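You operate a simulated robot arm through the tools that you are given. There is no shell and no other tool. Be economical: measure what you need, move in short steps, check, and stop when the job is done.

You are at the controls of a simulated robot arm. One attempt, no reset.

## Task
Drop the three white beads from the holders into the basket and warm the basin into the green.
Fine: leave the stained bead; steam off at the end.
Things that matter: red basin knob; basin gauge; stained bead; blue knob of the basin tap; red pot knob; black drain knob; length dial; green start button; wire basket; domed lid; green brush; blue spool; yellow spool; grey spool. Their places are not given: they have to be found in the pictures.

The check looks at the end state, three seconds after you hand in, the way a careful person would. Anything else that was tipped, shoved, dropped, spilled or broken makes it a failure.

## Robot
A 7-joint arm with a two-finger parallel gripper, fixed in place. Base frame: the origin is at the foot of the arm, x ahead of it, y to its left, z up. Units: cm, degrees, N and s.
Its first joint turns from -66.0 to 66.0 degrees. Payload 2.6 kg.
The tool frame sits at the grasp point between the pads (the TCP): z along the fingers, y along the line on which they close. The tips reach 3 cm beyond it. The gripper opens to 9.4 cm. The fingers are 2.8 cm wide and 1 cm thick; the gripper's body (5 by 9.6 cm) begins 5.5 cm behind the TCP.
Orientation is that of the tool frame in the base frame, as a unit quaternion [x, y, z, w]. With the fingers straight down and closing along the base's y, the tool's x points along the base's -x, its y along +y and its z along -z.

## Interface
- The arm moves only by the tool drive_tool. Its arguments are lists of equal length, an entry for each row: "delta_pos": the shift along the tool's x, y, z in units of 150 mm (1.0 is 150 mm), a list of three; "rotation": the turn, a rotation vector about the tool's x, y, z in units of 90 degrees (1.0 is 90 degrees), a list of three; "hand": the closure, from 0 (fully open) to 1 (shut). In form: {"delta_pos": [[tx, ty, tz], ...], "rotation": [[ax, ay, az], ...], "hand": [hand, ...]}. A call has 1 to 8 rows; each row is the pose to reach, as a shift and turn from the pose commanded when the call began, along the tool's axes at that moment. A call with a number of a shift or a turn outside -1 to 1 is refused whole. A row lasts 0.2 s, in which the tool goes at most 5 cm and 8.6 degrees; a call with a longer step from one row to the next is refused whole, and so is a gripper value outside its range. A pose out of reach is approached as far as the arm can. The call stops where the force on the tool passes 40 N (or 10 N more than at its start, if that is more) or the arm is blocked; 0.2 s more then pass. Each finger travels about 7.2 cm/s and halts on what it meets, pressing with about 35 N; the grip force reading is that of the motor and also rises with nothing between the fingers. The clock runs only during rows and for 0.2 s after the last one: add rows that repeat a pose to give the fingers time. It gives the time, the measured TCP pose, the force on the tool (base axes), the opening and the grip force at its end, in the units of the frame above (readings bear some noise).
- Cameras (640 x 400 px; columns grow to the right, rows downward): "scene" is fixed at [3.04, 43.8, 54.35]; the picture's right is [-0.77, -0.63, 0.00], its down [-0.47, 0.58, -0.66] and it looks along [0.42, -0.51, -0.75] (base axes); focal length 214 px, centre (320, 200). "wrist" rides on the gripper at [7.6, 1.4, -10.2] in the tool frame; the picture's right is [-0.18, 0.98, 0.00], its down [-0.75, -0.14, -0.64] and it looks along [-0.63, -0.12, 0.77] (tool axes); focal length 243 px, centre (320, 200).
- grab_frame(camera): a new picture of that camera. No time passes.
- locate(camera, pixels): for up to 12 pixels [column, row] of the newest picture of that camera ("zoom" is the newest enlarged one), the place [x, y, z] in the base frame of the surface seen there, good to about 0.2 cm. No time passes.
- inspect(camera, box): a new picture of the part [left, top, right, bottom] of that camera's present view, enlarged. No time passes.
- sign_off(): hands the job in; it is judged then, once.

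Work in short steps. Measure before you move; look again where a grasp or a placing could have gone wrong, and mend it. You have 80 turns and 46 pictures in all, those below and enlarged ones among them. Open the gripper and draw the arm clear of the work before you hand the job in, unless the task says otherwise; then end with one line.

The tools are called after "Emit:" as a command line: name --argument value ..., lists and objects as JSON in quotes. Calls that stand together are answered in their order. drive_tool: Moves the arm, as the interface text tells. Its arguments: {"type":"object","properties":{"delta_pos":{"type":"array"},"rotation":{"type":"array"},"hand":{"type":"array"}},"required":["delta_pos","rotation","hand"]} The other tools are called the same way: grab_frame (camera) takes a picture; locate (camera, pixels) gives the place of the surface under pixels of a picture; inspect (camera, box) takes an enlarged picture of a part of a camera's view; sign_off () hands the job in.

At the start:

```text
time: 0.0
tcp_pos: [36.41, -17.68, 38.04]
ee_rot: [0.0, 1.0, 0.0, 0.0]
contact_force: [0.1, -0.5, -0.8]
finger_gap: 9.43
grip_force: 0.0
```

scene: 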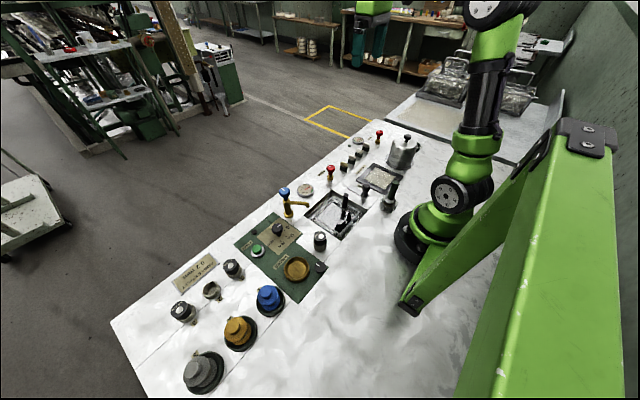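
wrist: 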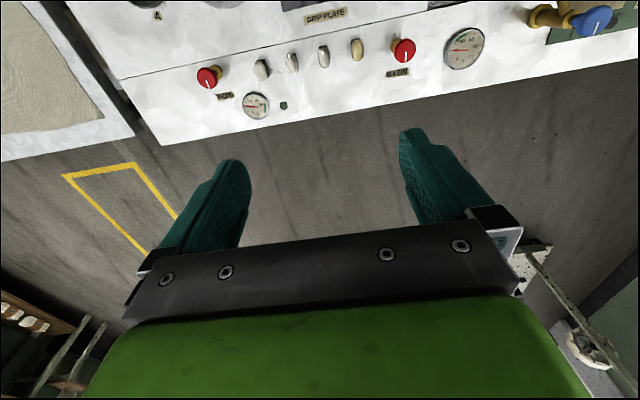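

I begin by enlarging the bench area of the scene picture to find the parts.

Emit:
inspect --camera "scene" --box '[270, 120, 430, 220]'

Emit:
inspect --camera "scene" --box '[160, 180, 360, 305]'

```text
4.00 times, centred on (350, 170) of scene
```

zoom: 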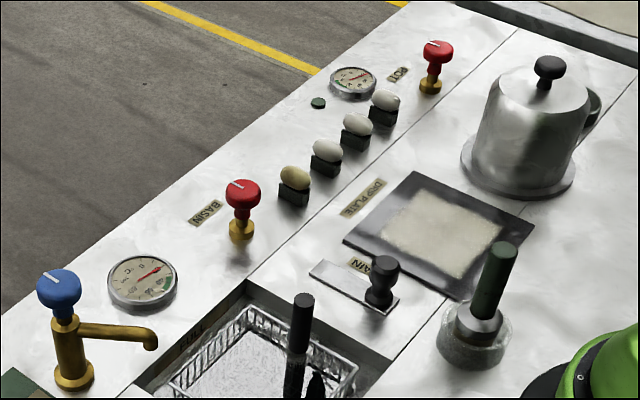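

```text
3.20 times, centred on (260, 242) of scene
```

zoom: 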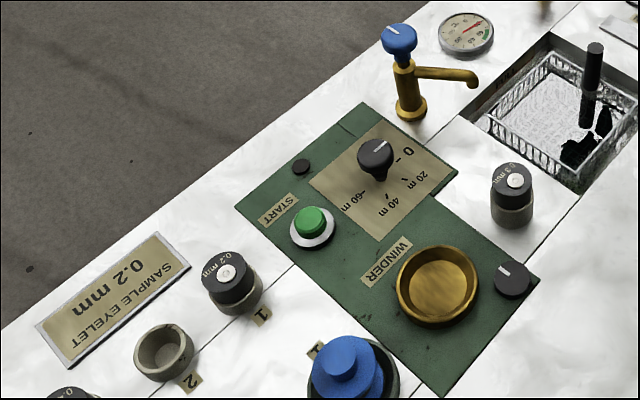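

Beads sit at about (275-290,150) in a row next to the drip plate. I now look closely at the basin and the gauge, and the bead row.

Emit:
inspect --camera "scene" --box '[290, 180, 386, 240]'

Emit:
locate --camera "zoom" --pixels '[[100, 100], [300, 120], [200, 200], [330, 200], [270, 60], [420, 140], [400, 180], [440, 60]]'

Emit:
inspect --camera "scene" --box '[320, 124, 400, 174]'

```text
6.67 times, centred on (338, 210) of scene
```

zoom: 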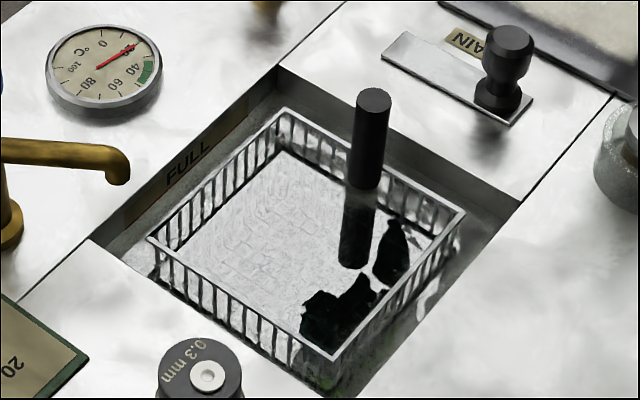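

```text
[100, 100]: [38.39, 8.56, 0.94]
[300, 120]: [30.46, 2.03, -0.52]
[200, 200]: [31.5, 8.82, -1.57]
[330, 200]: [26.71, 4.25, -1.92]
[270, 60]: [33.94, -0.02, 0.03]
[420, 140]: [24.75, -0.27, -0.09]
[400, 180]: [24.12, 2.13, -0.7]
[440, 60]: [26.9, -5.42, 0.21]
```

```text
8.00 times, centred on (360, 149) of scene
```

zoom: 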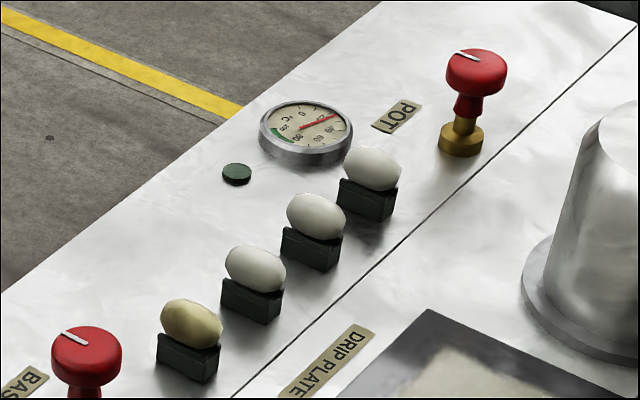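

The basin holds water (it reflects the handle) and the gauge needle is near 20 °C with green about 40. I locate the beads and holders in the newest zoom.

Emit:
locate --camera "zoom" --pixels '[[372, 162], [316, 210], [255, 262], [192, 318], [366, 200], [310, 248], [250, 300], [188, 355], [87, 345], [372, 148], [316, 198], [255, 250]]'

Emit:
grab_frame --camera "scene"

Emit:
locate --camera "scene" --pixels '[[331, 167], [346, 196], [344, 208], [312, 214], [350, 240], [331, 196], [359, 213], [338, 232], [379, 132], [406, 140], [284, 192], [365, 186]]'

```text
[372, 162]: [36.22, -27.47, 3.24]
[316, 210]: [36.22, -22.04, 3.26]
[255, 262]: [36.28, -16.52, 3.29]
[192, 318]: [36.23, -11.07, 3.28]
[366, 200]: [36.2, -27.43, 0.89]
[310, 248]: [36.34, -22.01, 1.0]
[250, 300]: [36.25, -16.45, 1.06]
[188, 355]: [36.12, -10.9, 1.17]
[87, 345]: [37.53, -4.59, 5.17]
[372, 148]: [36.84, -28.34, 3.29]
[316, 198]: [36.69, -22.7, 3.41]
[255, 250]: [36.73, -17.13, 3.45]
```

```text
39 pictures are left
```

scene: 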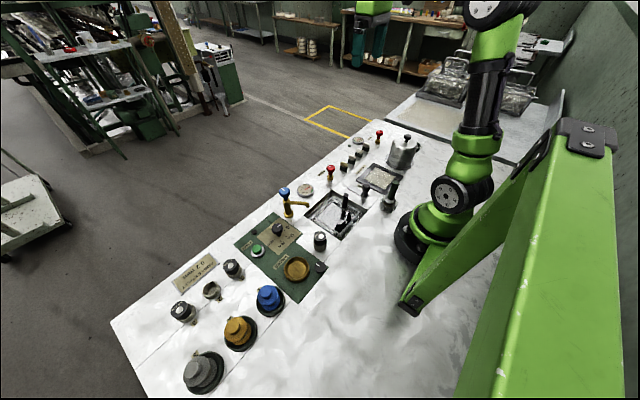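

```text
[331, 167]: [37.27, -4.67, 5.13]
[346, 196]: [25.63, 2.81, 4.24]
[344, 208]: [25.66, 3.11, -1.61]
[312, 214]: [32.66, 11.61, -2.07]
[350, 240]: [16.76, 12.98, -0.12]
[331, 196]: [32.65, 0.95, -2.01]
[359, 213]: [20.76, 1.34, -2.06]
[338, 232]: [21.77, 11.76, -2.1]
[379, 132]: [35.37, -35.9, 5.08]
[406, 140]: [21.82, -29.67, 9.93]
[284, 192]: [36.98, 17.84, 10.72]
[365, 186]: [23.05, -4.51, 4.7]
```

Beads sit around x 36.5, y -28/-22.5/-17, z about 2.5, bench at z 0. I descend over the middle bead and look with the wrist camera.

Emit:
drive_tool --delta_pos '[[0, -0.1, 0.3], [0, -0.2, 0.6], [0, -0.327, 0.9], [0, -0.327, 1.0]]' --rotation '[[0, 0, 0], [0, 0, 0], [0, 0, 0], [0, 0, 0]]' --hand '[0, 0, 0, 0]'

Emit:
grab_frame --camera "wrist"

```text
time: 1.0
tcp_pos: [36.35, -22.59, 22.99]
ee_rot: [0.0, 1.0, 0.0, 0.0]
contact_force: [-0.7, -0.4, -0.9]
finger_gap: 9.41
grip_force: 0.1
```

```text
38 pictures are left
```

wrist: 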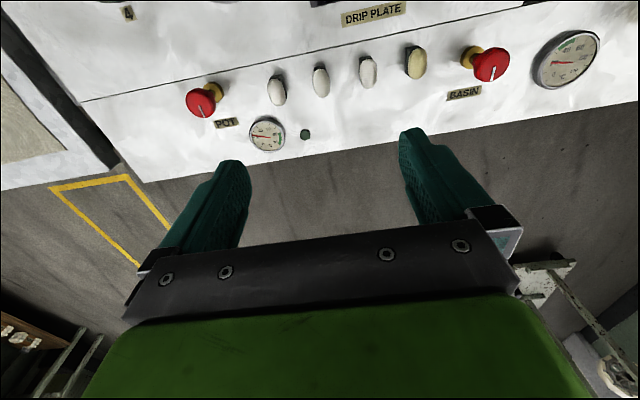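

The beads show at (277,90), (321,80), (368,70) with their long axis along x. I enlarge and locate their edges.

Emit:
inspect --camera "wrist" --box '[240, 30, 400, 130]'

Emit:
inspect --camera "wrist" --box '[440, 10, 632, 130]'

```text
4.00 times, centred on (320, 80) of wrist
```

zoom: 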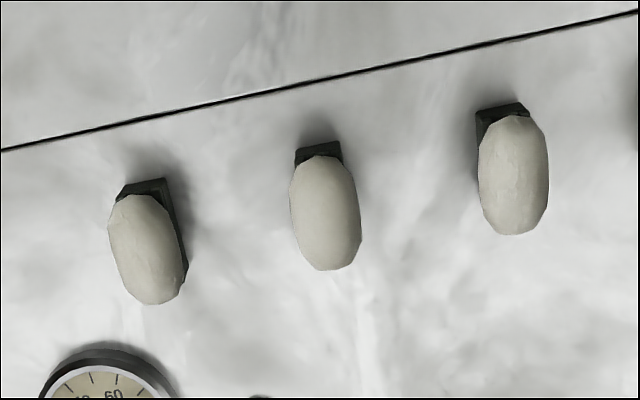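

```text
3.33 times, centred on (536, 70) of wrist
```

zoom: 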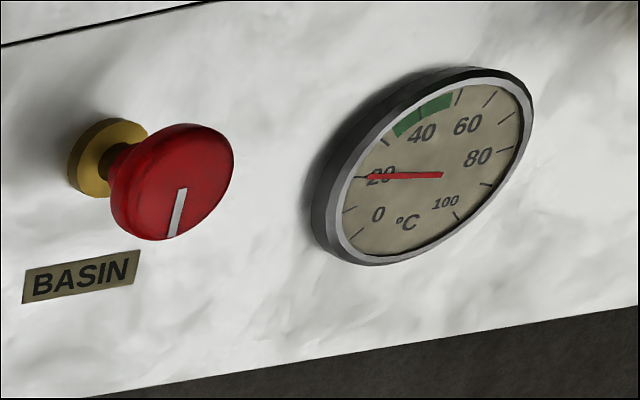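

I locate the three bead tops and some edge pixels, plus the red basin knob.

Emit:
locate --camera "wrist" --pixels '[[276.5, 92], [321.2, 83], [368, 73], [314, 82], [328.8, 82], [319.5, 70], [321.2, 96], [318, 67.5], [416, 62], [491, 64], [485, 66], [270, 78]]'

Emit:
locate --camera "zoom" --pixels '[[170, 180], [115, 195], [228, 165], [165, 235], [180, 128], [183, 190], [175, 235]]'

```text
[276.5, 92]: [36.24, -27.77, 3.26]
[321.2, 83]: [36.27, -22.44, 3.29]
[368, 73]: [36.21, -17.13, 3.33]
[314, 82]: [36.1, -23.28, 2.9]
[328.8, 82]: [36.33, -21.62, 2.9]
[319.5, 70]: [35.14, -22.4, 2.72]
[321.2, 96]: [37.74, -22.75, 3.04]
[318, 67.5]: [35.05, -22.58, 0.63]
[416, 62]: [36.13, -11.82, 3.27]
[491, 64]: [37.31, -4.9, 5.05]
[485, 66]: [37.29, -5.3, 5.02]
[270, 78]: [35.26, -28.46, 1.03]
```

```text
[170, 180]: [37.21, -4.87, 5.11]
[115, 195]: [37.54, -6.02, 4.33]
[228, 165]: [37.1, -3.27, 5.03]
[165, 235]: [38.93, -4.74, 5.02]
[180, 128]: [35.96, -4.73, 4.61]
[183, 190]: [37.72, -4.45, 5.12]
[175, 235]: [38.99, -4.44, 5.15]
```

Beads are about 2 cm thick, with centres near (36.5, -17.1/-22.45/-27.8), top z 3.4. I go over the first white bead with the hand half closed so that neighbours stay clear.

Emit:
drive_tool --delta_pos '[[-0.006, 0.2, 0.15], [-0.006, 0.366, 0.4], [-0.006, 0.366, 0.7], [-0.006, 0.366, 0.95], [-0.006, 0.366, 1.0], [-0.006, 0.366, 1.0]]' --rotation '[[0, 0, 0], [0, 0, 0], [0, 0, 0], [0, 0, 0], [0, 0, 0], [0, 0, 0]]' --hand '[0.2, 0.5, 0.5, 0.5, 0.5, 0.5]'

Emit:
grab_frame --camera "wrist"

Emit:
locate --camera "scene" --pixels '[[307.5, 205], [296, 202], [307, 207.5], [304, 210], [341, 233], [313, 218], [333, 196], [358, 216], [340, 262], [349, 194], [343, 190], [344, 214]]'

```text
time: 2.4
tcp_pos: [36.32, -16.97, 7.97]
ee_rot: [0.0, 1.0, 0.0, 0.001]
contact_force: [-0.2, -0.8, -0.4]
finger_gap: 4.69
grip_force: 0.0
```

```text
35 pictures are left
```

wrist: 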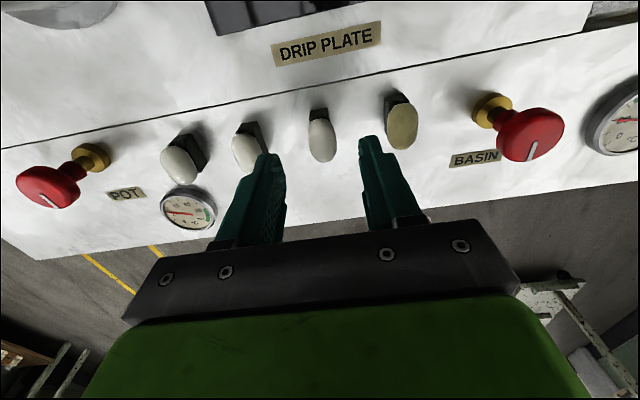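

```text
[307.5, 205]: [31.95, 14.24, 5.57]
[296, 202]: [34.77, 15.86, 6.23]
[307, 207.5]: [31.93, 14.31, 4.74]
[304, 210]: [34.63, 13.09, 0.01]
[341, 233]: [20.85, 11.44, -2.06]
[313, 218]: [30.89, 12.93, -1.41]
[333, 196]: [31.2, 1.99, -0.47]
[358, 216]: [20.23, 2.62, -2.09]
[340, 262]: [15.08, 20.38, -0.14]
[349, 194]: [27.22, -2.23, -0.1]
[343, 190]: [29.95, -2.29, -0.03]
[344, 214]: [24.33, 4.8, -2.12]
```

The bead at (321,135) lies between the tips. I descend 3.4 cm to TCP z≈4.6 (tips 1.6) and close.

Emit:
drive_tool --delta_pos '[[-0.01, -0.003, 0.12], [-0.01, -0.003, 0.226], [-0.01, -0.003, 0.226], [-0.01, -0.003, 0.226], [-0.01, -0.003, 0.226], [-0.01, -0.003, 0.226]]' --rotation '[[0, 0, 0], [0, 0, 0], [0, 0, 0], [0, 0, 0], [0, 0, 0], [0, 0, 0]]' --hand '[0.5, 0.5, 0.5, 0.9, 0.9, 0.9]'

Emit:
grab_frame --camera "wrist"

```text
time: 3.8
tcp_pos: [36.58, -17.02, 4.68]
ee_rot: [0.0, 1.0, 0.0, 0.0]
contact_force: [-0.4, -0.4, -0.1]
finger_gap: 1.05
grip_force: 34.6
```

```text
34 pictures are left
```

wrist: 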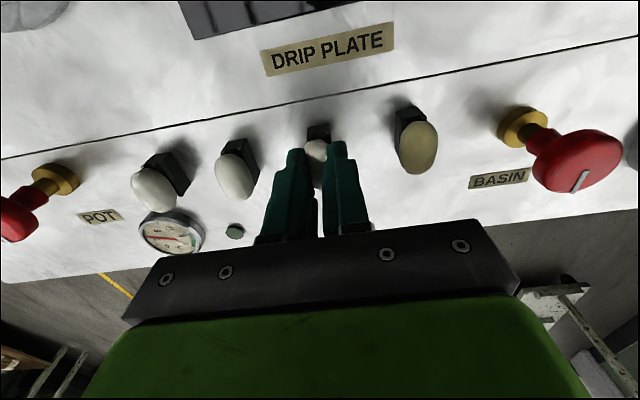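

The gap reads 1.05, thinner than I expected of the bead; I look closely.

Emit:
inspect --camera "wrist" --box '[270, 115, 366, 175]'

Emit:
inspect --camera "scene" --box '[320, 124, 400, 174]'

```text
6.67 times, centred on (318, 145) of wrist
```

zoom: 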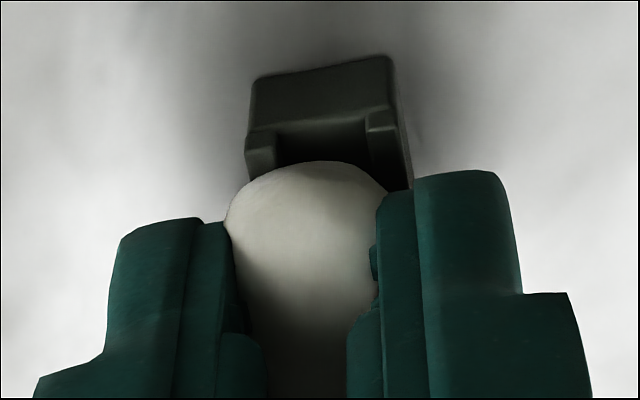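

```text
8.00 times, centred on (360, 149) of scene
```

zoom: 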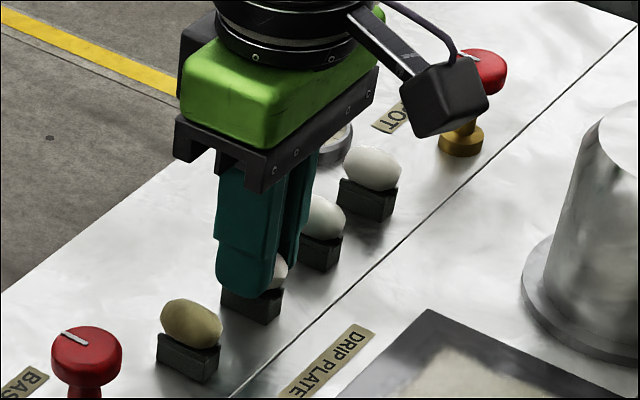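

The bead is between the soft pads. I lift it 10 cm and carry it toward the basket.

Emit:
drive_tool --delta_pos '[[0, 0, -0.2], [0, 0, -0.45], [0, 0, -0.667], [0, 0.25, -0.667], [0, 0.5, -0.667], [0.2, 0.75, -0.667], [0.4, 1.0, -0.667], [0.4, 1.0, -0.667]]' --rotation '[[0, 0, 0], [0, 0, 0], [0, 0, 0], [0, 0, 0], [0, 0, 0], [0, 0, 0], [0, 0, 0], [0, 0, 0]]' --hand '[0.9, 0.9, 0.9, 0.9, 0.9, 0.9, 0.9, 0.9]'

Emit:
grab_frame --camera "wrist"

```text
time: 5.6
tcp_pos: [30.53, -2.14, 14.67]
ee_rot: [0.0, 1.0, -0.001, 0.0]
contact_force: [0.1, 0.3, 0.3]
finger_gap: 1.05
grip_force: 35.8
```

```text
31 pictures are left
```

wrist: 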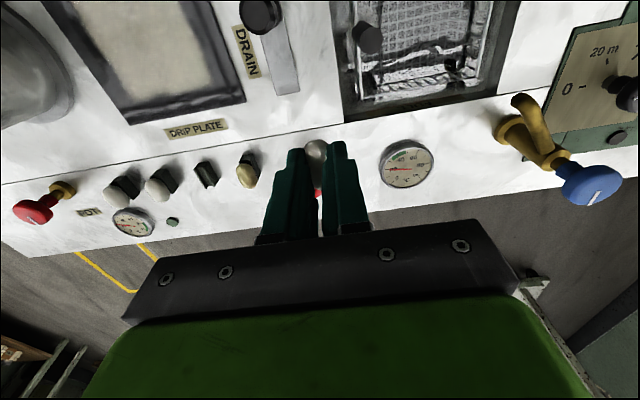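

The bead is held at (315,155). I move over the basket interior (28.3, 7.4) and lower to tips near z -0.6.

Emit:
drive_tool --delta_pos '[[0.07, 0.3, 0], [0.147, 0.6, 0], [0.147, 0.633, 0.2], [0.147, 0.633, 0.5], [0.147, 0.633, 0.75], [0.147, 0.633, 0.82], [0.147, 0.633, 0.82]]' --rotation '[[0, 0, 0], [0, 0, 0], [0, 0, 0], [0, 0, 0], [0, 0, 0], [0, 0, 0], [0, 0, 0]]' --hand '[0.9, 0.9, 0.9, 0.9, 0.9, 0.9, 0.9]'

Emit:
inspect --camera "scene" --box '[274, 160, 402, 240]'

```text
time: 7.2
tcp_pos: [28.43, 7.42, 2.29]
ee_rot: [0.0, 1.0, 0.001, 0.0]
contact_force: [0.5, -0.4, 0.6]
finger_gap: 1.08
grip_force: 35.2
```

```text
5.00 times, centred on (338, 200) of scene
```

zoom: 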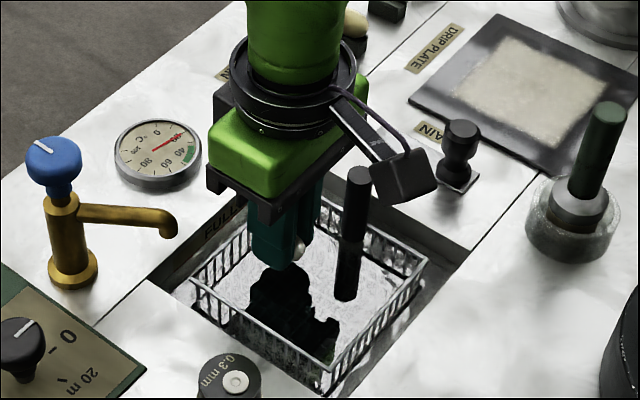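

Fingers are inside the basket outline, clear of handle and spout. I open partly and rise.

Emit:
drive_tool --delta_pos '[[0, 0, 0], [0, 0, 0], [0, 0, 0], [0, 0, -0.2], [0, 0, -0.5], [0, 0, -0.75], [0, 0, -0.75]]' --rotation '[[0, 0, 0], [0, 0, 0], [0, 0, 0], [0, 0, 0], [0, 0, 0], [0, 0, 0], [0, 0, 0]]' --hand '[0.55, 0.55, 0.55, 0.55, 0.55, 0.55, 0.5]'

Emit:
inspect --camera "scene" --box '[274, 160, 402, 240]'

```text
time: 8.8
tcp_pos: [28.52, 7.35, 13.47]
ee_rot: [0.0, 1.0, 0.0, -0.001]
contact_force: [-0.9, 0.2, 0.4]
finger_gap: 4.68
grip_force: 0.0
```

```text
5.00 times, centred on (338, 200) of scene
```

zoom: 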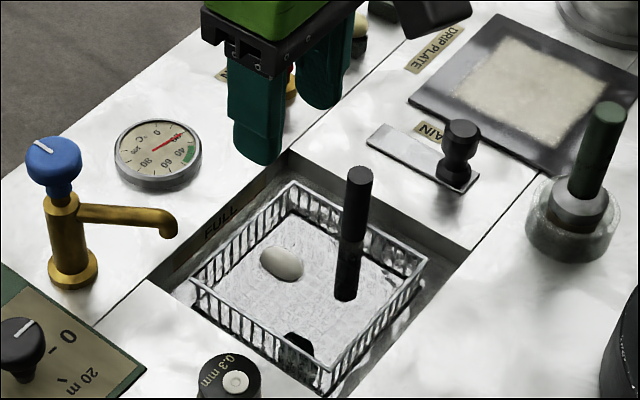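

The bead lies in the basket. I go back for the second white bead.

Emit:
drive_tool --delta_pos '[[-0.136, -0.25, 0], [-0.272, -0.5, 0], [-0.408, -0.75, 0], [-0.543, -1.0, 0], [-0.543, -1.0, 0]]' --rotation '[[0, 0, 0], [0, 0, 0], [0, 0, 0], [0, 0, 0], [0, 0, 0]]' --hand '[0.5, 0.5, 0.5, 0.5, 0.5]'

Emit:
drive_tool --delta_pos '[[0, -0.33, 0], [0, -0.66, 0], [0, -0.987, 0], [0, -0.987, 0.2], [0, -0.987, 0.37], [0, -0.987, 0.37], [0, -0.987, 0.37]]' --rotation '[[0, 0, 0], [0, 0, 0], [0, 0, 0], [0, 0, 0], [0, 0, 0], [0, 0, 0], [0, 0, 0]]' --hand '[0.5, 0.5, 0.5, 0.5, 0.5, 0.5, 0.5]'

Emit:
grab_frame --camera "wrist"

```text
time: 10.0
tcp_pos: [36.45, -7.64, 13.46]
ee_rot: [0.0, 1.0, 0.0, 0.0]
contact_force: [0.9, -0.5, 0.3]
finger_gap: 4.69
grip_force: 0.1
```

```text
time: 11.6
tcp_pos: [36.45, -22.52, 8.08]
ee_rot: [0.001, 1.0, 0.0, 0.0]
contact_force: [0.2, 0.5, -0.4]
finger_gap: 4.69
grip_force: 0.0
```

```text
28 pictures are left
```

wrist: 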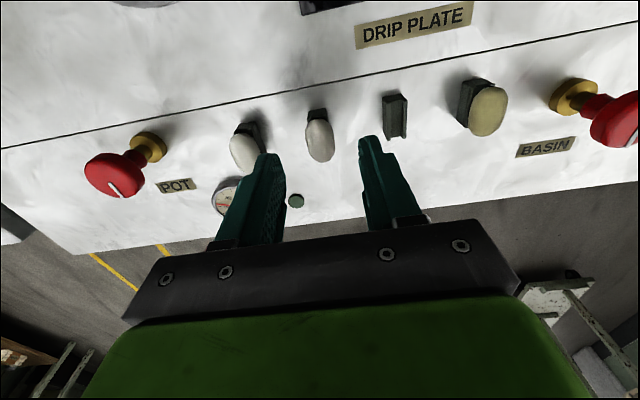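

The second bead is centred between the tips at (320,135). I descend and close as before, then lift.

Emit:
drive_tool --delta_pos '[[0, 0, 0.12], [0, 0, 0.226], [0, 0, 0.226], [0, 0, 0.226], [0, 0, 0.226], [0, 0, 0.226]]' --rotation '[[0, 0, 0], [0, 0, 0], [0, 0, 0], [0, 0, 0], [0, 0, 0], [0, 0, 0]]' --hand '[0.5, 0.5, 0.5, 0.9, 0.9, 0.9]'

Emit:
drive_tool --delta_pos '[[0, 0, -0.2], [0, 0, -0.45], [0, 0, -0.667], [0, 0.25, -0.667], [0, 0.5, -0.667], [0.2, 0.75, -0.667], [0.4, 1.0, -0.667], [0.4, 1.0, -0.667]]' --rotation '[[0, 0, 0], [0, 0, 0], [0, 0, 0], [0, 0, 0], [0, 0, 0], [0, 0, 0], [0, 0, 0], [0, 0, 0]]' --hand '[0.9, 0.9, 0.9, 0.9, 0.9, 0.9, 0.9, 0.9]'

Emit:
grab_frame --camera "wrist"

```text
time: 13.0
tcp_pos: [36.61, -22.52, 4.61]
ee_rot: [0.0, 1.0, 0.0, 0.0]
contact_force: [-0.5, 0.8, -0.2]
finger_gap: 1.07
grip_force: 34.9
```

```text
time: 14.8
tcp_pos: [30.54, -7.49, 14.75]
ee_rot: [0.0, 1.0, 0.0, 0.0]
contact_force: [0.4, -0.1, -0.4]
finger_gap: 1.05
grip_force: 35.1
```

```text
27 pictures are left
```

wrist: 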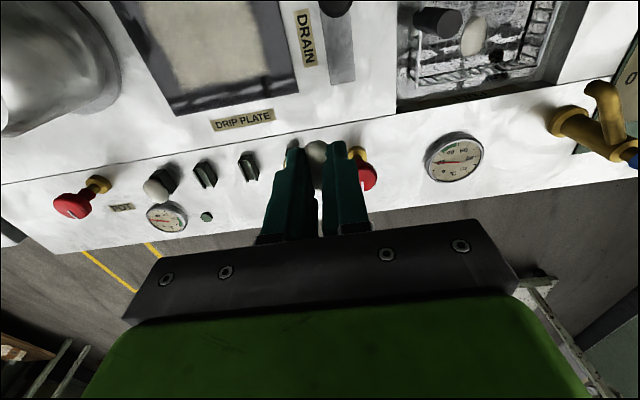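

The bead is held. I move it to (24.5, 7.5) over the basket and lower it.

Emit:
drive_tool --delta_pos '[[0.1, 0.25, 0], [0.2, 0.5, 0], [0.3, 0.75, 0], [0.407, 0.997, 0], [0.407, 0.997, 0.27], [0.407, 0.997, 0.55], [0.407, 0.997, 0.82], [0.407, 0.997, 0.82]]' --rotation '[[0, 0, 0], [0, 0, 0], [0, 0, 0], [0, 0, 0], [0, 0, 0], [0, 0, 0], [0, 0, 0], [0, 0, 0]]' --hand '[0.9, 0.9, 0.9, 0.9, 0.9, 0.9, 0.9, 0.9]'

Emit:
drive_tool --delta_pos '[[0, 0, 0], [0, 0, 0], [0, 0, 0], [0, 0, -0.2], [0, 0, -0.5], [0, 0, -0.75], [0, 0, -0.75]]' --rotation '[[0, 0, 0], [0, 0, 0], [0, 0, 0], [0, 0, 0], [0, 0, 0], [0, 0, 0], [0, 0, 0]]' --hand '[0.55, 0.55, 0.55, 0.55, 0.55, 0.55, 0.5]'

Emit:
inspect --camera "scene" --box '[274, 160, 402, 240]'

```text
time: 16.6
tcp_pos: [24.33, 7.42, 2.45]
ee_rot: [0.001, 1.0, 0.0, 0.0]
contact_force: [0.2, 0.3, 0.5]
finger_gap: 1.02
grip_force: 35.3
```

```text
time: 18.2
tcp_pos: [24.45, 7.47, 13.64]
ee_rot: [0.0, 1.0, 0.0, 0.0]
contact_force: [-0.5, -0.4, -0.6]
finger_gap: 4.71
grip_force: 0.1
```

```text
5.00 times, centred on (338, 200) of scene
```

zoom: 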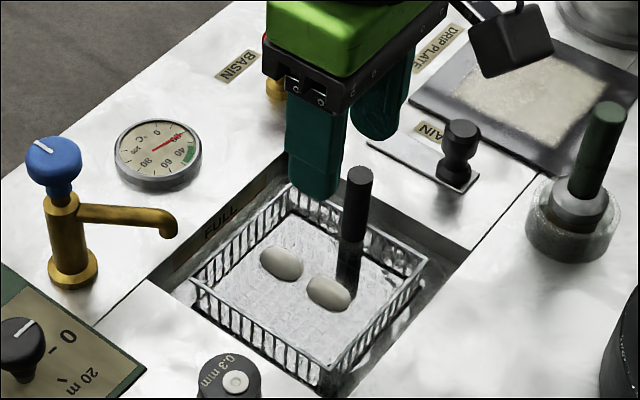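

Two beads are in the basket. I go for the third.

Emit:
drive_tool --delta_pos '[[-0.2, -0.25, 0], [-0.4, -0.5, 0], [-0.6, -0.75, 0], [-0.803, -1.0, 0], [-0.803, -1.0, 0]]' --rotation '[[0, 0, 0], [0, 0, 0], [0, 0, 0], [0, 0, 0], [0, 0, 0]]' --hand '[0.5, 0.5, 0.5, 0.5, 0.5]'

Emit:
drive_tool --delta_pos '[[0, -0.25, 0], [0, -0.5, 0], [0, -0.75, 0], [0, -1.0, 0], [0, -1.0, 0]]' --rotation '[[0, 0, 0], [0, 0, 0], [0, 0, 0], [0, 0, 0], [0, 0, 0]]' --hand '[0.5, 0.5, 0.5, 0.5, 0.5]'

Emit:
drive_tool --delta_pos '[[0, -0.2, 0], [0, -0.357, 0], [0, -0.357, 0.2], [0, -0.357, 0.37], [0, -0.357, 0.37], [0, -0.357, 0.37]]' --rotation '[[0, 0, 0], [0, 0, 0], [0, 0, 0], [0, 0, 0], [0, 0, 0], [0, 0, 0]]' --hand '[0.5, 0.5, 0.5, 0.5, 0.5, 0.5]'

Emit:
grab_frame --camera "wrist"

```text
time: 19.4
tcp_pos: [36.63, -7.6, 13.6]
ee_rot: [0.0, 1.0, 0.0, 0.0]
contact_force: [0.1, 0.3, 0.4]
finger_gap: 4.66
grip_force: 0.1
```

```text
time: 20.6
tcp_pos: [36.52, -22.52, 13.61]
ee_rot: [0.001, 1.0, 0.0, 0.0]
contact_force: [0.0, 0.3, 0.1]
finger_gap: 4.72
grip_force: 0.0
```

```text
time: 22.0
tcp_pos: [36.48, -27.81, 7.99]
ee_rot: [0.0, 1.0, 0.0, 0.001]
contact_force: [-0.7, 0.2, 0.2]
finger_gap: 4.69
grip_force: 0.1
```

```text
25 pictures are left
```

wrist: 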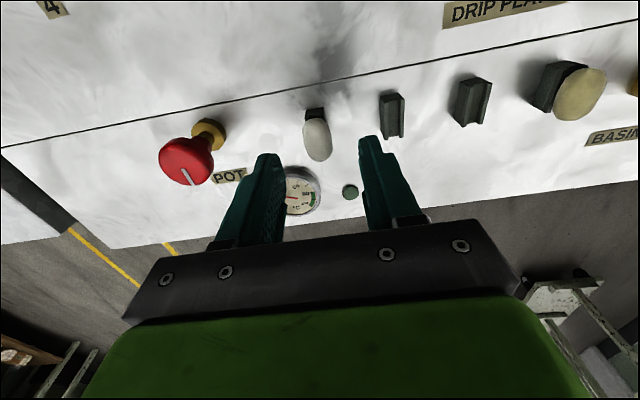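

The third bead at (317,138) is between the tips; I grasp and lift.

Emit:
drive_tool --delta_pos '[[0, 0, 0.12], [0, 0, 0.226], [0, 0, 0.226], [0, 0, 0.226], [0, 0, 0.226], [0, 0, 0.226]]' --rotation '[[0, 0, 0], [0, 0, 0], [0, 0, 0], [0, 0, 0], [0, 0, 0], [0, 0, 0]]' --hand '[0.5, 0.5, 0.5, 0.9, 0.9, 0.9]'

Emit:
drive_tool --delta_pos '[[0, 0, -0.2], [0, 0, -0.45], [0, 0, -0.667], [0, 0.25, -0.667], [0, 0.5, -0.667], [0, 0.75, -0.667], [0, 1.0, -0.667], [0, 1.0, -0.667]]' --rotation '[[0, 0, 0], [0, 0, 0], [0, 0, 0], [0, 0, 0], [0, 0, 0], [0, 0, 0], [0, 0, 0], [0, 0, 0]]' --hand '[0.9, 0.9, 0.9, 0.9, 0.9, 0.9, 0.9, 0.9]'

Emit:
grab_frame --camera "wrist"

```text
time: 23.4
tcp_pos: [36.4, -27.9, 4.65]
ee_rot: [0.0, 1.0, 0.0, 0.001]
contact_force: [0.4, 0.3, -0.3]
finger_gap: 1.04
grip_force: 34.6
```

```text
time: 25.2
tcp_pos: [36.32, -12.78, 14.75]
ee_rot: [0.0, 1.0, -0.001, 0.0]
contact_force: [0.0, 1.0, 0.4]
finger_gap: 1.04
grip_force: 34.9
```

```text
24 pictures are left
```

wrist: 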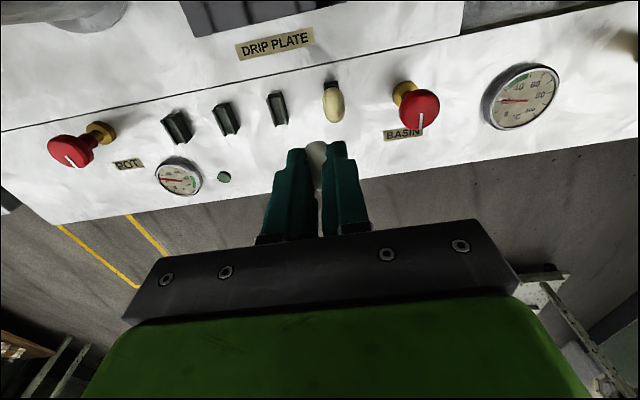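

Bead three held. I locate the two beads in the basket and the basket's rim in the newest zoom to pick a free spot.

Emit:
locate --camera "zoom" --pixels '[[282, 263], [328, 293], [293, 184], [425, 262], [322, 370], [195, 280], [358, 175], [348, 262], [270, 320], [300, 230]]'

```text
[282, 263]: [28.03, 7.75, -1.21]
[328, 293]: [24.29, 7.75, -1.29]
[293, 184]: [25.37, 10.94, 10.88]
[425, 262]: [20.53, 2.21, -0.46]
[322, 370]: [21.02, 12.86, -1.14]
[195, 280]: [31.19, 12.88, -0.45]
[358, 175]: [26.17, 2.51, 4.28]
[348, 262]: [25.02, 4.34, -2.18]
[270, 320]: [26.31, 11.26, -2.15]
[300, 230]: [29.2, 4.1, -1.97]
```

Beads float around (28,7.7) and (24.3,7.7). I'll release the third at (26.2,10.2) with the tips above the rim.

Emit:
drive_tool --delta_pos '[[0.17, 0.25, 0], [0.34, 0.5, 0], [0.51, 0.75, 0], [0.69, 1.0, 0], [0.69, 1.0, 0]]' --rotation '[[0, 0, 0], [0, 0, 0], [0, 0, 0], [0, 0, 0], [0, 0, 0]]' --hand '[0.9, 0.9, 0.9, 0.9, 0.9]'

Emit:
drive_tool --delta_pos '[[0, 0.28, 0], [0, 0.537, 0], [0, 0.537, 0.25], [0, 0.537, 0.5], [0, 0.537, 0.757], [0, 0.537, 0.757], [0, 0.537, 0.757]]' --rotation '[[0, 0, 0], [0, 0, 0], [0, 0, 0], [0, 0, 0], [0, 0, 0], [0, 0, 0], [0, 0, 0]]' --hand '[0.9, 0.9, 0.9, 0.9, 0.9, 0.9, 0.9]'

Emit:
drive_tool --delta_pos '[[0, 0, 0], [0, 0, 0], [0, 0, 0], [0, 0, -0.2], [0, 0, -0.5], [0, 0, -0.75], [0, 0, -0.75]]' --rotation '[[0, 0, 0], [0, 0, 0], [0, 0, 0], [0, 0, 0], [0, 0, 0], [0, 0, 0], [0, 0, 0]]' --hand '[0.65, 0.65, 0.65, 0.65, 0.65, 0.65, 0.65]'

Emit:
inspect --camera "scene" --box '[274, 160, 402, 240]'

```text
time: 26.4
tcp_pos: [26.1, 2.28, 14.64]
ee_rot: [0.0, 1.0, -0.001, 0.0]
contact_force: [-0.9, -0.4, -0.3]
finger_gap: 1.46
grip_force: 15.7
```

```text
time: 28.0
tcp_pos: [26.11, 10.12, 3.35]
ee_rot: [0.0, 1.0, 0.0, 0.0]
contact_force: [0.1, -0.3, 0.0]
finger_gap: 1.26
grip_force: 3.2
```

```text
time: 29.6
tcp_pos: [26.1, 10.27, 14.67]
ee_rot: [-0.001, 1.0, 0.001, 0.0]
contact_force: [0.4, -0.5, -0.5]
finger_gap: 3.29
grip_force: 0.0
```

```text
5.00 times, centred on (338, 200) of scene
```

zoom: 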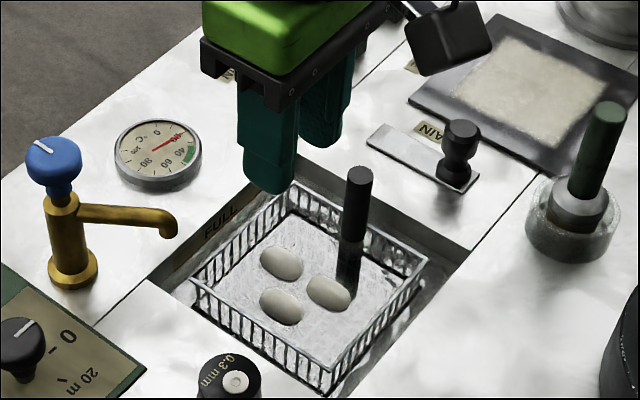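

All three white beads are in the basket. Next the red basin knob, centre about (37.4,-4.65), top z 5.1; I move above it.

Emit:
drive_tool --delta_pos '[[-0.187, -0.2475, 0], [-0.374, -0.495, 0], [-0.56, -0.743, 0], [-0.747, -0.99, 0], [-0.747, -0.99, 0.2], [-0.747, -0.99, 0.2]]' --rotation '[[0, 0, 0], [0, 0, 0], [0, 0, 0], [0, 0, 0], [0, 0, 0], [0, 0, 0]]' --hand '[0.5, 0.5, 0.45, 0.45, 0.45, 0.45]'

Emit:
grab_frame --camera "wrist"

Emit:
locate --camera "wrist" --pixels '[[320, 130], [300, 130], [340, 130], [320, 115], [320, 145]]'

```text
time: 31.0
tcp_pos: [37.18, -4.52, 11.54]
ee_rot: [-0.001, 1.0, 0.0, -0.001]
contact_force: [0.6, -0.2, 0.6]
finger_gap: 5.17
grip_force: 0.1
```

```text
22 pictures are left
```

wrist: 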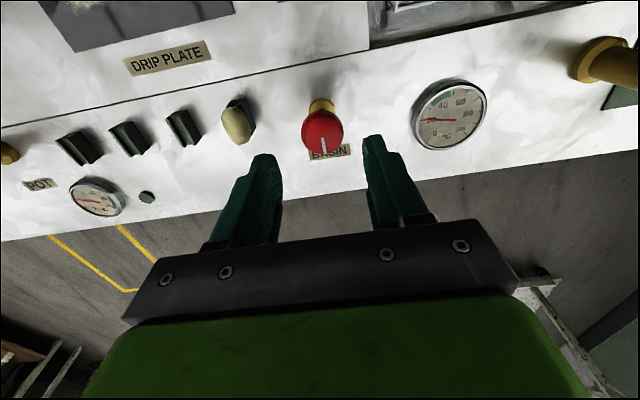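

```text
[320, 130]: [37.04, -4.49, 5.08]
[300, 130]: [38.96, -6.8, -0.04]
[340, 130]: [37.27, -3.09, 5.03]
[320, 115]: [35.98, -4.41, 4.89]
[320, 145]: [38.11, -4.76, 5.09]
```

Emit:
inspect --camera "wrist" --box '[280, 90, 376, 150]'

Emit:
locate --camera "zoom" --pixels '[[155, 270], [415, 270], [285, 150], [295, 400], [285, 270], [300, 320], [305, 395], [280, 60]]'

```text
6.67 times, centred on (328, 120) of wrist
```

zoom: 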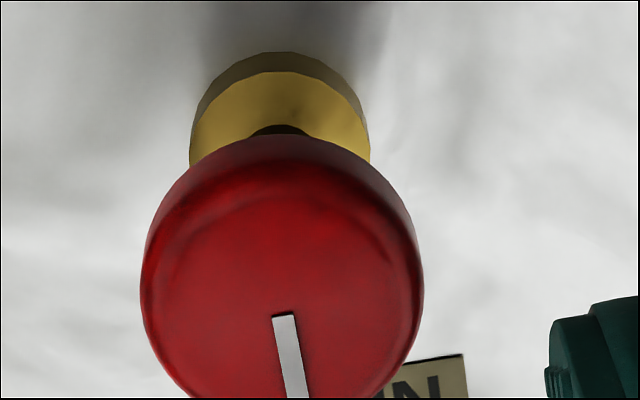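

```text
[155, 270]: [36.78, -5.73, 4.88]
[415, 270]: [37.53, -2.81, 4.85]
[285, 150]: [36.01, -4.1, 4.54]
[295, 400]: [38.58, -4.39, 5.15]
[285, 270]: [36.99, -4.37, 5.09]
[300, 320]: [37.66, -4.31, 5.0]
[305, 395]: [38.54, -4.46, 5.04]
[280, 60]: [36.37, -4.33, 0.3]
```

Knob centre refined to about (37.4,-4.4), diameter about 3. I descend with tips at z≈3.6 and close on it.

Emit:
drive_tool --delta_pos '[[0, 0.017, 0.12], [0, 0.017, 0.327], [0, 0.017, 0.327], [0, 0.017, 0.327], [0, 0.017, 0.327], [0, 0.017, 0.327]]' --rotation '[[0, 0, 0], [0, 0, 0], [0, 0, 0], [0, 0, 0], [0, 0, 0], [0, 0, 0]]' --hand '[0.45, 0.45, 0.45, 0.8, 0.8, 0.8]'

Emit:
inspect --camera "scene" --box '[290, 145, 386, 205]'

```text
time: 32.4
tcp_pos: [37.38, -4.42, 6.7]
ee_rot: [0.0, 1.0, -0.001, 0.0]
contact_force: [3.6, -11.3, -10.0]
finger_gap: 3.14
grip_force: 45.2
```

```text
6.67 times, centred on (338, 175) of scene
```

zoom: 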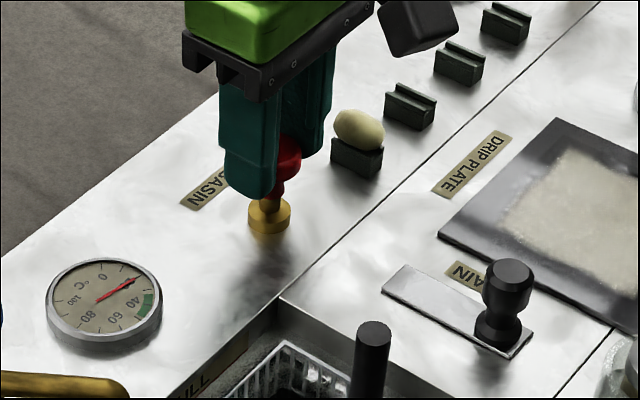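

The knob is gripped (gap 3.14) with a small side force. I turn counter-clockwise seen from above by about 45° and look.

Emit:
drive_tool --delta_pos '[[0, -0.007, 0], [0, -0.007, 0], [0, -0.007, 0], [0, -0.007, 0], [0, -0.007, 0], [0, -0.007, 0]]' --rotation '[[0, 0, -0.09], [0, 0, -0.18], [0, 0, -0.27], [0, 0, -0.36], [0, 0, -0.45], [0, 0, -0.5]]' --hand '[0.8, 0.8, 0.8, 0.8, 0.8, 0.8]'

Emit:
inspect --camera "scene" --box '[290, 145, 386, 205]'

```text
time: 33.7
tcp_pos: [37.39, -4.54, 6.64]
ee_rot: [-0.362, 0.932, -0.002, 0.001]
contact_force: [0.6, -1.0, -0.8]
finger_gap: 3.16
grip_force: 44.7
stopped in row 6: the force on the tool passed its limit (the readings are from after the stop); the commanded pose is now the measured one
```

```text
6.67 times, centred on (338, 175) of scene
```

zoom: 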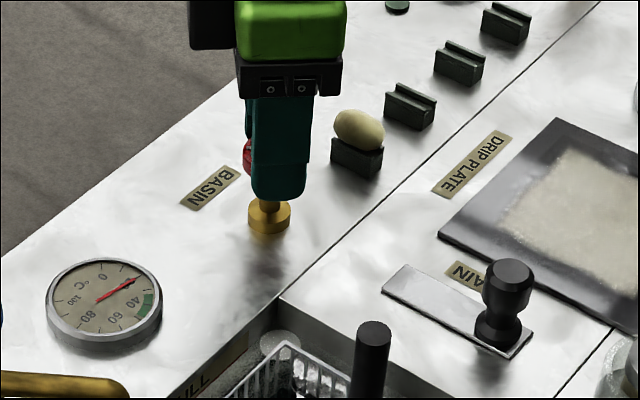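

The wrist turned 42° and something like a bubble shows at (280,345) in the basin. I hold 1.6 s and read the gauge.

Emit:
drive_tool --delta_pos '[[0, 0, 0], [0, 0, 0], [0, 0, 0], [0, 0, 0], [0, 0, 0], [0, 0, 0], [0, 0, 0], [0, 0, 0]]' --rotation '[[0, 0, 0], [0, 0, 0], [0, 0, 0], [0, 0, 0], [0, 0, 0], [0, 0, 0], [0, 0, 0], [0, 0, 0]]' --hand '[0.8, 0.8, 0.8, 0.8, 0.8, 0.8, 0.8, 0.8]'

Emit:
inspect --camera "scene" --box '[290, 165, 386, 225]'

```text
time: 35.5
tcp_pos: [37.31, -4.69, 6.67]
ee_rot: [-0.362, 0.932, -0.002, 0.001]
contact_force: [3.7, -0.6, -6.9]
finger_gap: 3.13
grip_force: 45.5
```

```text
6.67 times, centred on (338, 195) of scene
```

zoom: 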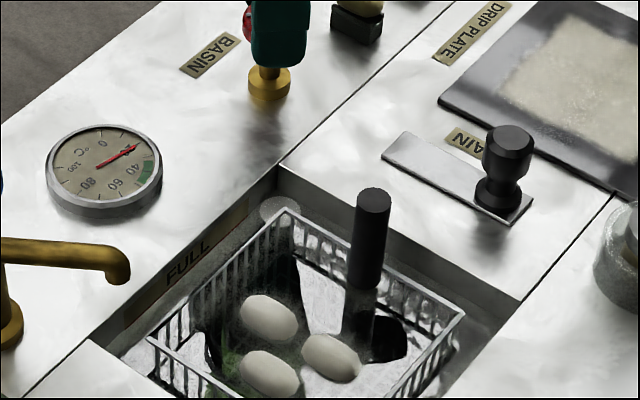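

The needle moved slightly and a steam patch is visible. I hold 3.6 s more and zoom on the gauge.

Emit:
drive_tool --delta_pos '[[0, 0, 0], [0, 0, 0], [0, 0, 0], [0, 0, 0], [0, 0, 0], [0, 0, 0], [0, 0, 0], [0, 0, 0]]' --rotation '[[0, 0, 0], [0, 0, 0], [0, 0, 0], [0, 0, 0], [0, 0, 0], [0, 0, 0], [0, 0, 0], [0, 0, 0]]' --hand '[0.8, 0.8, 0.8, 0.8, 0.8, 0.8, 0.8, 0.8]'

Emit:
drive_tool --delta_pos '[[0, 0, 0], [0, 0, 0], [0, 0, 0], [0, 0, 0], [0, 0, 0], [0, 0, 0], [0, 0, 0], [0, 0, 0]]' --rotation '[[0, 0, 0], [0, 0, 0], [0, 0, 0], [0, 0, 0], [0, 0, 0], [0, 0, 0], [0, 0, 0], [0, 0, 0]]' --hand '[0.8, 0.8, 0.8, 0.8, 0.8, 0.8, 0.8, 0.8]'

Emit:
inspect --camera "scene" --box '[289, 175, 321, 200]'

```text
time: 37.3
tcp_pos: [37.39, -4.57, 6.51]
ee_rot: [-0.361, 0.932, -0.002, 0.0]
contact_force: [4.4, -1.0, -8.1]
finger_gap: 3.15
grip_force: 45.4
```

```text
time: 39.1
tcp_pos: [37.33, -4.6, 6.6]
ee_rot: [-0.362, 0.932, -0.001, 0.001]
contact_force: [3.6, -2.7, -7.6]
finger_gap: 3.14
grip_force: 45.0
```

```text
16.00 times, centred on (305, 188) of scene
```

zoom: 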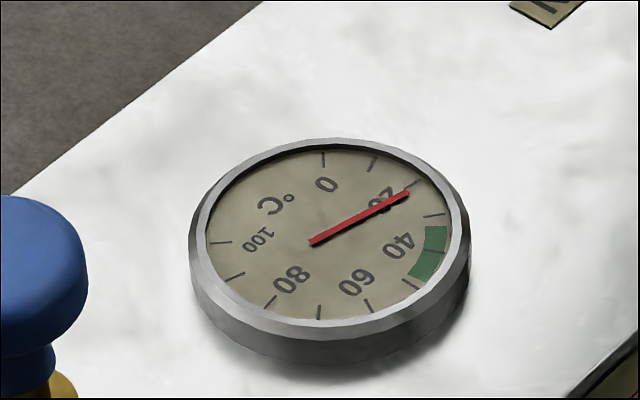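

Needle near 22–23 °C, green about 33–47, so it warms slowly. I hold on for about 9 s.

Emit:
drive_tool --delta_pos '[[0, 0, 0], [0, 0, 0], [0, 0, 0], [0, 0, 0], [0, 0, 0], [0, 0, 0], [0, 0, 0], [0, 0, 0]]' --rotation '[[0, 0, 0], [0, 0, 0], [0, 0, 0], [0, 0, 0], [0, 0, 0], [0, 0, 0], [0, 0, 0], [0, 0, 0]]' --hand '[0.8, 0.8, 0.8, 0.8, 0.8, 0.8, 0.8, 0.8]'

Emit:
drive_tool --delta_pos '[[0, 0, 0], [0, 0, 0], [0, 0, 0], [0, 0, 0], [0, 0, 0], [0, 0, 0], [0, 0, 0], [0, 0, 0]]' --rotation '[[0, 0, 0], [0, 0, 0], [0, 0, 0], [0, 0, 0], [0, 0, 0], [0, 0, 0], [0, 0, 0], [0, 0, 0]]' --hand '[0.8, 0.8, 0.8, 0.8, 0.8, 0.8, 0.8, 0.8]'

Emit:
drive_tool --delta_pos '[[0, 0, 0], [0, 0, 0], [0, 0, 0], [0, 0, 0], [0, 0, 0], [0, 0, 0], [0, 0, 0], [0, 0, 0]]' --rotation '[[0, 0, 0], [0, 0, 0], [0, 0, 0], [0, 0, 0], [0, 0, 0], [0, 0, 0], [0, 0, 0], [0, 0, 0]]' --hand '[0.8, 0.8, 0.8, 0.8, 0.8, 0.8, 0.8, 0.8]'

Emit:
drive_tool --delta_pos '[[0, 0, 0], [0, 0, 0], [0, 0, 0], [0, 0, 0], [0, 0, 0], [0, 0, 0], [0, 0, 0], [0, 0, 0]]' --rotation '[[0, 0, 0], [0, 0, 0], [0, 0, 0], [0, 0, 0], [0, 0, 0], [0, 0, 0], [0, 0, 0], [0, 0, 0]]' --hand '[0.8, 0.8, 0.8, 0.8, 0.8, 0.8, 0.8, 0.8]'

Emit:
drive_tool --delta_pos '[[0, 0, 0], [0, 0, 0], [0, 0, 0], [0, 0, 0], [0, 0, 0], [0, 0, 0], [0, 0, 0], [0, 0, 0]]' --rotation '[[0, 0, 0], [0, 0, 0], [0, 0, 0], [0, 0, 0], [0, 0, 0], [0, 0, 0], [0, 0, 0], [0, 0, 0]]' --hand '[0.8, 0.8, 0.8, 0.8, 0.8, 0.8, 0.8, 0.8]'

Emit:
inspect --camera "scene" --box '[289, 175, 321, 200]'

```text
time: 40.9
tcp_pos: [37.28, -4.61, 6.7]
ee_rot: [-0.362, 0.932, -0.001, 0.0]
contact_force: [3.5, -2.2, -5.6]
finger_gap: 3.12
grip_force: 44.8
```

```text
time: 42.7
tcp_pos: [37.35, -4.74, 6.68]
ee_rot: [-0.361, 0.932, -0.002, 0.001]
contact_force: [2.4, -2.1, -4.0]
finger_gap: 3.14
grip_force: 44.9
```

```text
time: 44.5
tcp_pos: [37.53, -4.6, 6.55]
ee_rot: [-0.362, 0.932, -0.002, 0.0]
contact_force: [1.3, -2.6, -1.9]
finger_gap: 3.15
grip_force: 44.8
```

```text
time: 46.3
tcp_pos: [37.42, -4.6, 6.58]
ee_rot: [-0.362, 0.932, -0.001, 0.0]
contact_force: [0.2, -3.5, -0.4]
finger_gap: 3.13
grip_force: 44.9
```

```text
time: 48.1
tcp_pos: [37.37, -4.63, 6.55]
ee_rot: [-0.362, 0.932, 0.0, 0.001]
contact_force: [0.2, -2.4, -0.5]
finger_gap: 3.13
grip_force: 44.5
```

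```text
16.00 times, centred on (305, 188) of scene
```

zoom: 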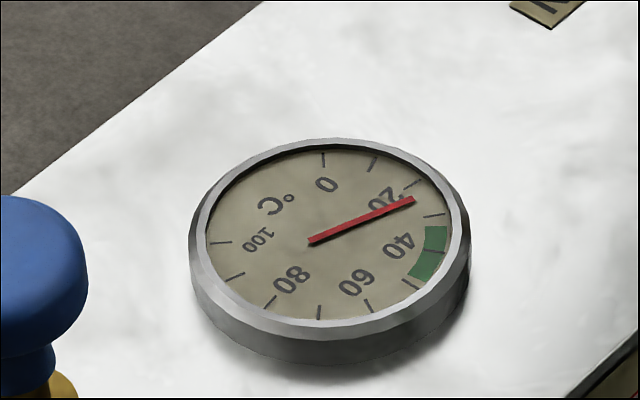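

Needle about 25 °C; too slow. I try opening the knob further, about 30° more.

Emit:
drive_tool --delta_pos '[[0, 0, 0], [0, 0, 0], [0, 0, 0], [0, 0, 0], [0, 0, 0]]' --rotation '[[0, 0, -0.07], [0, 0, -0.14], [0, 0, -0.21], [0, 0, -0.28], [0, 0, -0.35]]' --hand '[0.8, 0.8, 0.8, 0.8, 0.8]'

Emit:
inspect --camera "scene" --box '[290, 145, 386, 205]'

```text
time: 49.3
tcp_pos: [37.56, -4.61, 6.61]
ee_rot: [-0.602, 0.798, -0.003, 0.001]
contact_force: [8.1, -5.0, -5.4]
finger_gap: 3.15
grip_force: 44.9
```

```text
6.67 times, centred on (338, 175) of scene
```

zoom: 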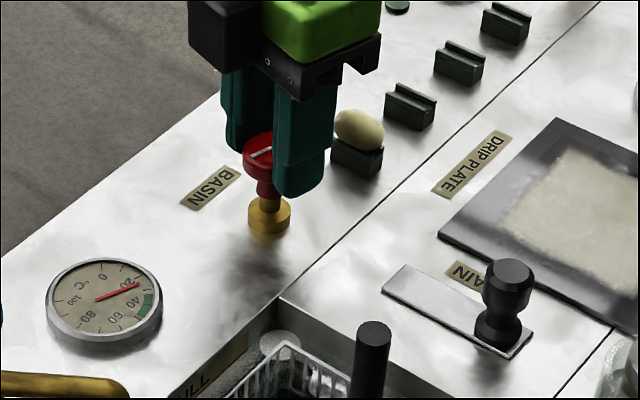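

Knob turned to about 74° and its mark now points +y. I hold 5.4 s and read again.

Emit:
drive_tool --delta_pos '[[0, 0, 0], [0, 0, 0], [0, 0, 0], [0, 0, 0], [0, 0, 0], [0, 0, 0], [0, 0, 0], [0, 0, 0]]' --rotation '[[0, 0, 0], [0, 0, 0], [0, 0, 0], [0, 0, 0], [0, 0, 0], [0, 0, 0], [0, 0, 0], [0, 0, 0]]' --hand '[0.8, 0.8, 0.8, 0.8, 0.8, 0.8, 0.8, 0.8]'

Emit:
drive_tool --delta_pos '[[0, 0, 0], [0, 0, 0], [0, 0, 0], [0, 0, 0], [0, 0, 0], [0, 0, 0], [0, 0, 0], [0, 0, 0]]' --rotation '[[0, 0, 0], [0, 0, 0], [0, 0, 0], [0, 0, 0], [0, 0, 0], [0, 0, 0], [0, 0, 0], [0, 0, 0]]' --hand '[0.8, 0.8, 0.8, 0.8, 0.8, 0.8, 0.8, 0.8]'

Emit:
drive_tool --delta_pos '[[0, 0, 0], [0, 0, 0], [0, 0, 0], [0, 0, 0], [0, 0, 0], [0, 0, 0], [0, 0, 0], [0, 0, 0]]' --rotation '[[0, 0, 0], [0, 0, 0], [0, 0, 0], [0, 0, 0], [0, 0, 0], [0, 0, 0], [0, 0, 0], [0, 0, 0]]' --hand '[0.8, 0.8, 0.8, 0.8, 0.8, 0.8, 0.8, 0.8]'

Emit:
inspect --camera "scene" --box '[289, 175, 321, 200]'

```text
time: 51.1
tcp_pos: [37.5, -4.63, 6.62]
ee_rot: [-0.602, 0.799, -0.003, 0.001]
contact_force: [14.3, -9.0, -6.5]
finger_gap: 3.16
grip_force: 44.7
```

```text
time: 52.9
tcp_pos: [37.39, -4.57, 6.57]
ee_rot: [-0.601, 0.799, -0.003, 0.002]
contact_force: [13.9, -11.7, -2.7]
finger_gap: 3.15
grip_force: 45.1
```

```text
time: 54.7
tcp_pos: [37.45, -4.59, 6.7]
ee_rot: [-0.602, 0.799, -0.003, 0.0]
contact_force: [13.8, -13.3, -1.5]
finger_gap: 3.16
grip_force: 45.6
```

```text
16.00 times, centred on (305, 188) of scene
```

zoom: 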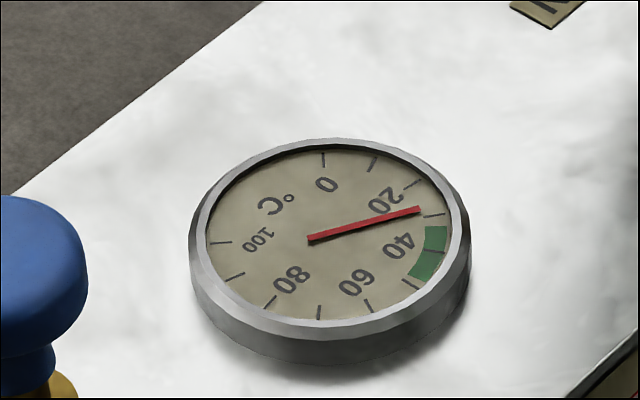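

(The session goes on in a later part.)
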